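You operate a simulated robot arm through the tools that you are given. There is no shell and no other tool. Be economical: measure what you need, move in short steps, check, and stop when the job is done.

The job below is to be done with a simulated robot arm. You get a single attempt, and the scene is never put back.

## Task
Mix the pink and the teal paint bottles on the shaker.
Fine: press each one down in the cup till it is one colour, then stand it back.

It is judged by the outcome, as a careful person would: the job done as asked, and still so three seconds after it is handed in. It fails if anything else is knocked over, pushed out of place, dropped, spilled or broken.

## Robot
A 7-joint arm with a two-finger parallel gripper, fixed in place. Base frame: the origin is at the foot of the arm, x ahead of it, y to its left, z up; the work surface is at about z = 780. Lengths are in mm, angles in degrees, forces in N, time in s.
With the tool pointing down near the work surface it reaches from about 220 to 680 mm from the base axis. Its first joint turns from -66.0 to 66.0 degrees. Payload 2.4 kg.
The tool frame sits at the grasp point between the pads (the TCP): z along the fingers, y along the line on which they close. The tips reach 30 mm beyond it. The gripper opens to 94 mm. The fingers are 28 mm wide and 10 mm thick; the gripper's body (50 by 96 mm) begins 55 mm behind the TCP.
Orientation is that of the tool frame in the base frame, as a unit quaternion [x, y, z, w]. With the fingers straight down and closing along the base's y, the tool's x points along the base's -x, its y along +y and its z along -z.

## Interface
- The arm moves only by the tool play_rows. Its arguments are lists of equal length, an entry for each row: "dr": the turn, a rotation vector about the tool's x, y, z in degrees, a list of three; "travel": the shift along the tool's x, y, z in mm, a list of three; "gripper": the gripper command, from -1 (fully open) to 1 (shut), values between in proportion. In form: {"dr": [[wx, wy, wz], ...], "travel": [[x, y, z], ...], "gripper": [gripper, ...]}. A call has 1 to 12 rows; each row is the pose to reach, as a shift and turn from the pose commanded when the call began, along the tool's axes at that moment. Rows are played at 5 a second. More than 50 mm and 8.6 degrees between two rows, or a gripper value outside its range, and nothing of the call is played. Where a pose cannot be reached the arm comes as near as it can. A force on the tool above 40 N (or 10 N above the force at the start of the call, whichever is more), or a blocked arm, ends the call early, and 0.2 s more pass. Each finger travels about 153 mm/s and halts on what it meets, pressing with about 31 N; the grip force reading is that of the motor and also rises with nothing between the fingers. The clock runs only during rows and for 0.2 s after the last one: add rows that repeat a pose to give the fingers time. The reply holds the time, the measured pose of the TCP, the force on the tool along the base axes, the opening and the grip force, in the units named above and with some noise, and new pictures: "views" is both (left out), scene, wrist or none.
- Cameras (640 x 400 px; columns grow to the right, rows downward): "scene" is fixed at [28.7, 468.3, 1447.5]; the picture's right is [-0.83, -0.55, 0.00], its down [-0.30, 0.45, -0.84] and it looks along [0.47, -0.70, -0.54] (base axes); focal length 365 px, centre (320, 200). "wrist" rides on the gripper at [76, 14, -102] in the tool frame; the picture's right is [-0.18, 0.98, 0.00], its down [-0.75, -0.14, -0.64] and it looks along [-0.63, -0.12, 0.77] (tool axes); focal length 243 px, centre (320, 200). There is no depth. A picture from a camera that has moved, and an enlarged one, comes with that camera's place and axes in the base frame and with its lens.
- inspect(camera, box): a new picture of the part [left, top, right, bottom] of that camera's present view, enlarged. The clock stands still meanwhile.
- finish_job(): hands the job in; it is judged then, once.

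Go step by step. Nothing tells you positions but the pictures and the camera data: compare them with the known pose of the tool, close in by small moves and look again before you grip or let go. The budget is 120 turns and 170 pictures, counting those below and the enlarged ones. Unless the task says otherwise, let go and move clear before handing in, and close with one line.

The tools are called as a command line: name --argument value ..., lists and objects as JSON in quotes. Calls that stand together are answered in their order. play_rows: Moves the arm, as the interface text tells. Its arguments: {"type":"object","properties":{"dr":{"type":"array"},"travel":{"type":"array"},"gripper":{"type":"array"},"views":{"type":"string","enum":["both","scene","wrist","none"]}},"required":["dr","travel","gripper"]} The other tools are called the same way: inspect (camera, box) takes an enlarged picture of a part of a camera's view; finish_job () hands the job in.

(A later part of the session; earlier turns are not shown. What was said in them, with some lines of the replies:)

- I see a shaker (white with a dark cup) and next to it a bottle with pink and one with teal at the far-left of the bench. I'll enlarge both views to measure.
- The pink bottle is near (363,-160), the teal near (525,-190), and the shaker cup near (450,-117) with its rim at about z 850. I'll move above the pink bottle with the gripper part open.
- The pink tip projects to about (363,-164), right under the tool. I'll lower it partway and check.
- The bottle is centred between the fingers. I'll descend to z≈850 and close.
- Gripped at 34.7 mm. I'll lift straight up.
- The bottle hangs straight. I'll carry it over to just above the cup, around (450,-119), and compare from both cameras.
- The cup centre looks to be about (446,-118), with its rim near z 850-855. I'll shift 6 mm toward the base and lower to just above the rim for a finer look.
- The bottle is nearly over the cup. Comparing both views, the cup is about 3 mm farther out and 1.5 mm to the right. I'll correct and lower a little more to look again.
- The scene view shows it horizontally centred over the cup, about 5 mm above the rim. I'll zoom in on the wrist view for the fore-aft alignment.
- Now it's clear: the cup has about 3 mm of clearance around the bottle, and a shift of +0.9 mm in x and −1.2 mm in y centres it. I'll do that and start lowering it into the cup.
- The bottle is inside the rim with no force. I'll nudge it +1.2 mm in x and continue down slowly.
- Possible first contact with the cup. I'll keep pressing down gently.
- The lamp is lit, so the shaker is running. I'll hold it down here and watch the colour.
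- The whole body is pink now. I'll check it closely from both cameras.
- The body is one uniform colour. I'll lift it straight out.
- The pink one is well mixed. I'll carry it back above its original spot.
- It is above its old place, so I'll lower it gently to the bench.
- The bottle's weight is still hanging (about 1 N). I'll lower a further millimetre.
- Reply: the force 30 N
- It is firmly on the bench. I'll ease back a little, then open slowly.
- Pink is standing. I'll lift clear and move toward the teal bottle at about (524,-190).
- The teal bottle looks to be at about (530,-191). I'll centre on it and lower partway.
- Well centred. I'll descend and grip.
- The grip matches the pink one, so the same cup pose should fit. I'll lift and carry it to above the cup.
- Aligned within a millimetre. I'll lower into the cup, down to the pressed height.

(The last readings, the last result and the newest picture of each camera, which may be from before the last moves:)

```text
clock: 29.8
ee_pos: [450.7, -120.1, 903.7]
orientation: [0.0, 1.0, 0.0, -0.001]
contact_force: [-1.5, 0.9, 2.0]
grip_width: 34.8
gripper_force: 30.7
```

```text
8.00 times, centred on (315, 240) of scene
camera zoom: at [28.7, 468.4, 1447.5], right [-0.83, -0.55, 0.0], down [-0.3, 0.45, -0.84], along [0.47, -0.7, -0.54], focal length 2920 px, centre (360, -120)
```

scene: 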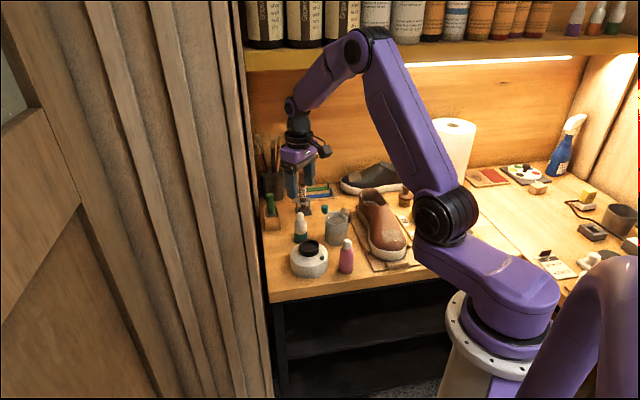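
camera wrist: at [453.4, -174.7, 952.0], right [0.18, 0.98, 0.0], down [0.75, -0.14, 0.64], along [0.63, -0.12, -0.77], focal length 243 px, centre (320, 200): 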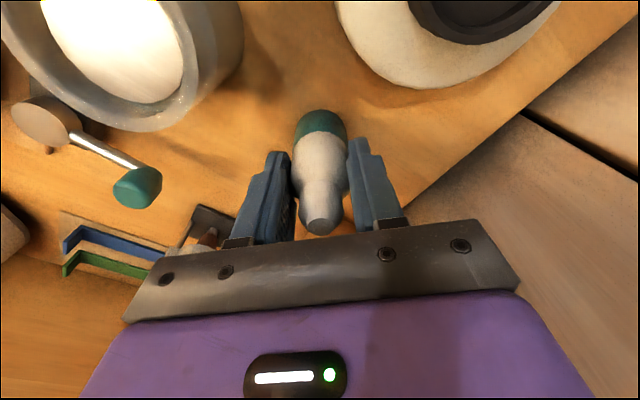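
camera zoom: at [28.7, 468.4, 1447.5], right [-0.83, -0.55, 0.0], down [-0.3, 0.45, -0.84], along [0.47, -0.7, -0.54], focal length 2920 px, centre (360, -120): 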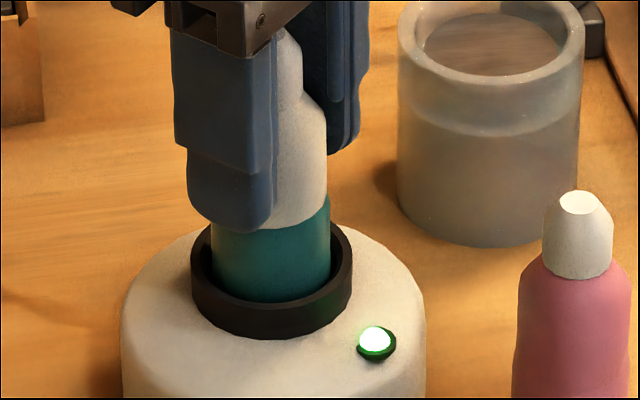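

The lamp is on. I'll hold, as with the pink.

play_rows --dr '[[0, 0, 0], [0, 0, 0], [0, 0, 0], [0, 0, 0], [0, 0, 0], [0, 0, 0], [0, 0, 0], [0, 0, 0], [0, 0, 0], [0, 0, 0], [0, 0, 0], [0, 0, 0]]' --travel '[[0, 0, 0.5], [0, 0, 0.5], [0, 0, 0.5], [0, 0, 0.5], [0, 0, 0.5], [0, 0, 0.5], [0, 0, 0.5], [0, 0, 0.5], [0, 0, 0.5], [0, 0, 0.5], [0, 0, 0.5], [0, 0, 0.5]]' --gripper '[0.5, 0.5, 0.5, 0.5, 0.5, 0.5, 0.5, 0.5, 0.5, 0.5, 0.5, 0.5]' --views "none"

inspect --camera "scene" --box '[290, 215, 340, 265]'

inspect --camera "wrist" --box '[260, 80, 390, 240]'

```text
clock: 32.4
ee_pos: [450.7, -120.6, 904.6]
orientation: [0.0, 1.0, 0.001, 0.001]
contact_force: [-1.1, 0.6, 1.0]
grip_width: 34.7
gripper_force: 31.0
```

```text
8.00 times, centred on (315, 240) of scene
camera zoom: at [28.7, 468.4, 1447.5], right [-0.83, -0.55, 0.0], down [-0.3, 0.45, -0.84], along [0.47, -0.7, -0.54], focal length 2920 px, centre (360, -120)
```

zoom: 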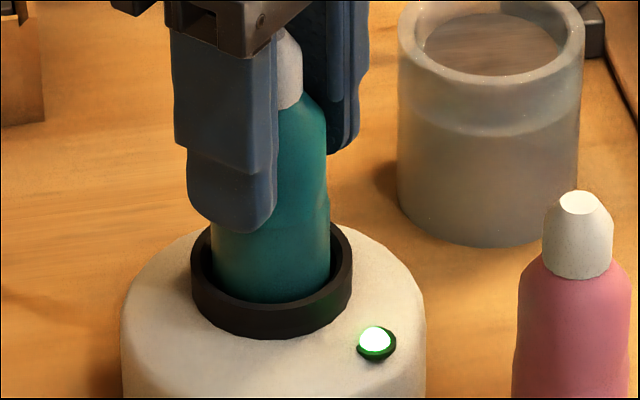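

```text
2.50 times, centred on (325, 160) of wrist
camera zoom: at [373.1, -104.1, 1006.4], right [0.18, 0.98, 0.0], down [0.75, -0.14, 0.64], along [0.63, -0.12, -0.77], focal length 606 px, centre (308, 300)
```

zoom: 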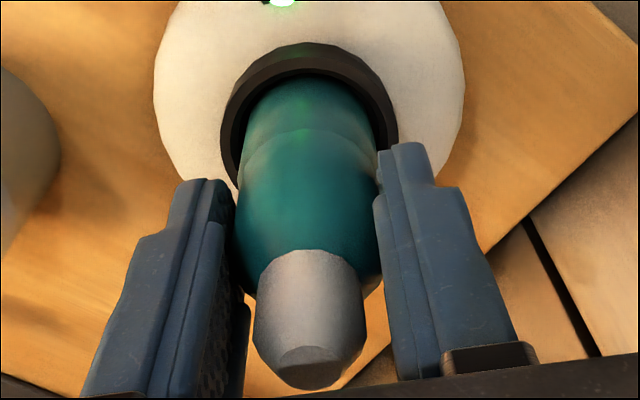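

Nearly uniform; a faint line is left in the wrist view. I'll hold a little longer and look again.

play_rows --dr '[[0, 0, 0], [0, 0, 0], [0, 0, 0]]' --travel '[[0, 0, 0], [0, 0, 0], [0, 0, 0]]' --gripper '[0.5, 0.5, 0.5]' --views "none"

inspect --camera "wrist" --box '[290, 100, 360, 200]'

```text
clock: 33.2
ee_pos: [450.4, -120.5, 904.3]
orientation: [0.0, 1.0, 0.0, -0.001]
contact_force: [0.1, -0.2, 2.4]
grip_width: 35.0
gripper_force: 30.8
```

```text
4.00 times, centred on (325, 150) of wrist
camera zoom: at [373.1, -104.1, 1006.4], right [0.18, 0.98, 0.0], down [0.75, -0.14, 0.64], along [0.63, -0.12, -0.77], focal length 970 px, centre (300, 400)
```

zoom: 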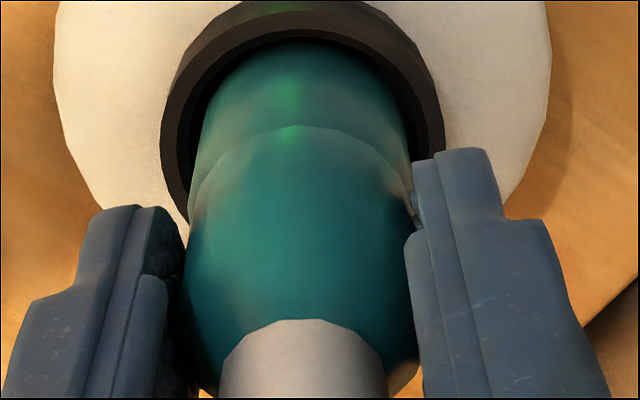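

That line is only the bottle's shape; the colour is uniform. I'll lift out and carry it back.

play_rows --dr '[[0, 0, 0], [0, 0, 0], [0, 0, 0], [0, 0, 0], [0, 0, 0], [0, 0, 0], [0, 0, 0], [0, 0, 0], [0, 0, 0], [0, 0, 0], [0, 0, 0], [0, 0, 0]]' --travel '[[0, 0, -5], [0, 0, -12], [0, 0, -25], [0, 0, -45], [0, 0, -62], [-20, -17.6, -62], [-40, -35.3, -62], [-60, -53, -62], [-80.5, -70.6, -62], [-80.5, -70.6, -30], [-80.5, -70.6, 5], [-80.5, -70.6, 5]]' --gripper '[0.5, 0.5, 0.5, 0.5, 0.5, 0.5, 0.5, 0.5, 0.5, 0.5, 0.5, 0.5]' --views "none"

inspect --camera "scene" --box '[260, 170, 380, 290]'

```text
clock: 35.8
ee_pos: [530.8, -192.1, 898.8]
orientation: [0.0, 1.0, 0.0, 0.0]
contact_force: [-0.6, -0.4, -0.9]
grip_width: 35.0
gripper_force: 31.1
```

```text
3.33 times, centred on (320, 230) of scene
camera zoom: at [28.7, 468.3, 1447.5], right [-0.83, -0.55, 0.0], down [-0.3, 0.45, -0.84], along [0.47, -0.7, -0.54], focal length 1216 px, centre (320, 100)
```

zoom: 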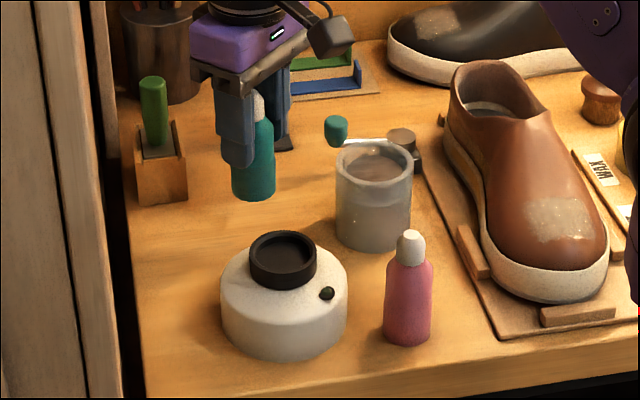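

Teal is uniform and above its old place. I'll lower it to just about the bench.

play_rows --dr '[[0, 0, 0], [0, 0, 0], [0, 0, 0], [0, 0, 0], [0, 0, 0], [0, 0, 0]]' --travel '[[0, 0, 22], [0, 0, 42], [0, 0, 47], [0, 0, 49], [0, 0, 49.5], [0, 0, 49.5]]' --gripper '[0.5, 0.5, 0.5, 0.5, 0.5, 0.5]' --views "none"

```text
clock: 37.2
ee_pos: [531.1, -191.5, 849.9]
orientation: [0.0, 1.0, 0.0, 0.0]
contact_force: [-0.3, -1.2, -1.0]
grip_width: 34.9
gripper_force: 31.4
```

play_rows --dr '[[0, 0, 0], [0, 0, 0], [0, 0, 0]]' --travel '[[0, 0, 0.3], [0, 0, 0.5], [0, 0, 0.5]]' --gripper '[0.5, 0.5, 0.5]' --views "none"

```text
clock: 38.0
ee_pos: [529.9, -191.5, 849.8]
orientation: [0.0, 1.0, 0.0, 0.0]
contact_force: [0.5, -0.2, 1.1]
grip_width: 35.2
gripper_force: 31.1
```

The force has changed sign, so the bottle rests on the bench. I'll open slowly.

play_rows --dr '[[0, 0, 0], [0, 0, 0], [0, 0, 0], [0, 0, 0], [0, 0, 0], [0, 0, 0], [0, 0, 0]]' --travel '[[0, 0, 0], [0, 0, 0], [0, 0, 0], [0, 0, 0], [0, 0, 0], [0, 0, 0], [0, 0, 0]]' --gripper '[0.5, 0.3, 0.2, 0.1, -0.1, -0.36, -0.36]' --views "wrist"

```text
clock: 39.6
ee_pos: [529.4, -190.6, 849.0]
orientation: [0.0, 1.0, -0.001, 0.001]
contact_force: [0.0, 0.4, -0.7]
grip_width: 63.6
gripper_force: 0.1
camera wrist: at [453.0, -174.8, 951.9], right [0.18, 0.98, 0.0], down [0.75, -0.14, 0.64], along [0.63, -0.12, -0.77], focal length 243 px, centre (320, 200)
```

wrist: 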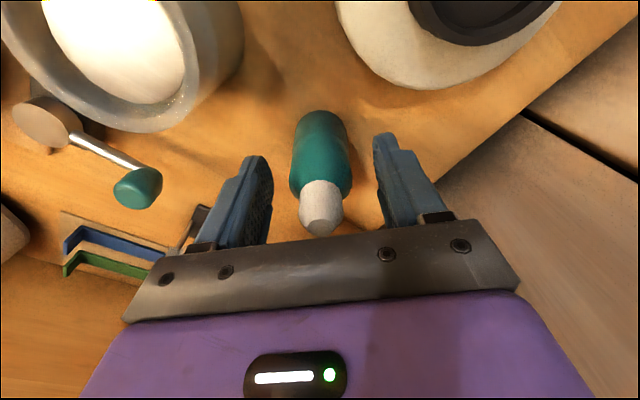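

The bottle stands free between the open fingers. I'll rise clear and check everything.

play_rows --dr '[[0, 0, 0], [0, 0, 0], [0, 0, 0], [0, 0, 0], [0, 0, 0], [0, 0, 0], [0, 0, 0]]' --travel '[[0, 0, -25], [0, 0, -60], [0, 0, -95], [0, 0, -130], [30, 0, -165], [60, 0, -200], [60, 0, -200]]' --gripper '[-0.36, -0.36, -0.36, -0.36, -0.36, -0.36, -0.36]'

inspect --camera "scene" --box '[250, 160, 410, 300]'

```text
clock: 41.2
ee_pos: [470.5, -190.1, 1049.2]
orientation: [-0.001, 1.0, 0.0, 0.0]
contact_force: [-0.1, 0.3, -0.2]
grip_width: 63.9
gripper_force: 0.1
camera wrist: at [395.0, -173.7, 1151.6], right [0.18, 0.98, 0.0], down [0.75, -0.14, 0.64], along [0.63, -0.12, -0.77], focal length 243 px, centre (320, 200)
```

scene: 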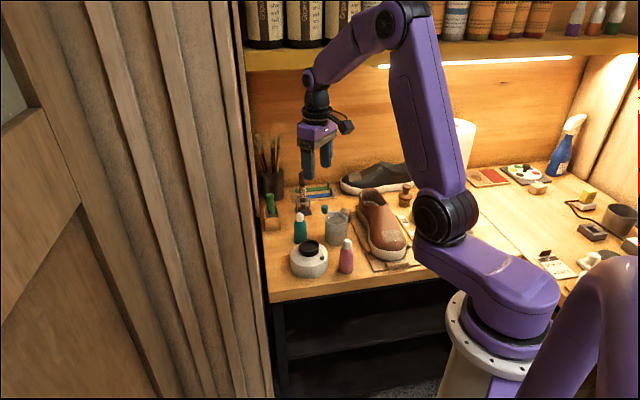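
wrist: 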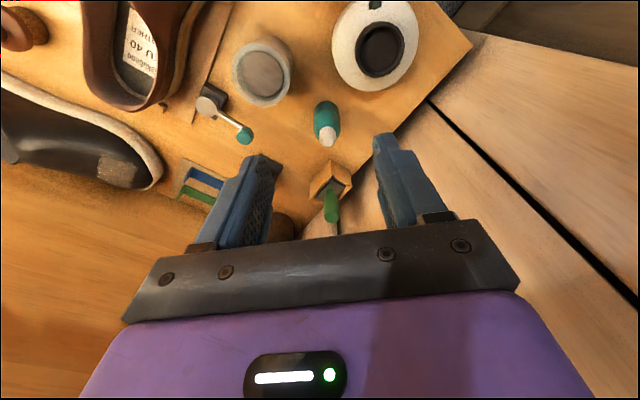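

```text
2.86 times, centred on (330, 230) of scene
camera zoom: at [28.7, 468.3, 1447.5], right [-0.83, -0.55, 0.0], down [-0.3, 0.45, -0.84], along [0.47, -0.7, -0.54], focal length 1043 px, centre (291, 114)
```

zoom: 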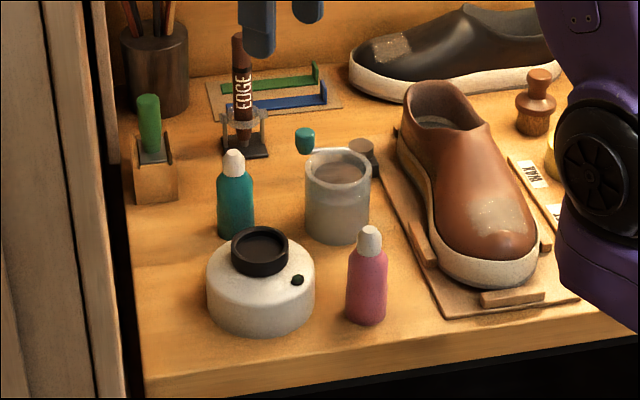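

Both bottles stand in their old places in one colour each, the lamp is off, and nothing else has moved. I'm handing the job in.

finish_job

```text
The job is handed in.
```

I pressed the pink and teal bottles down in the shaker cup until each was one colour, then stood both back where they were; nothing else was disturbed.
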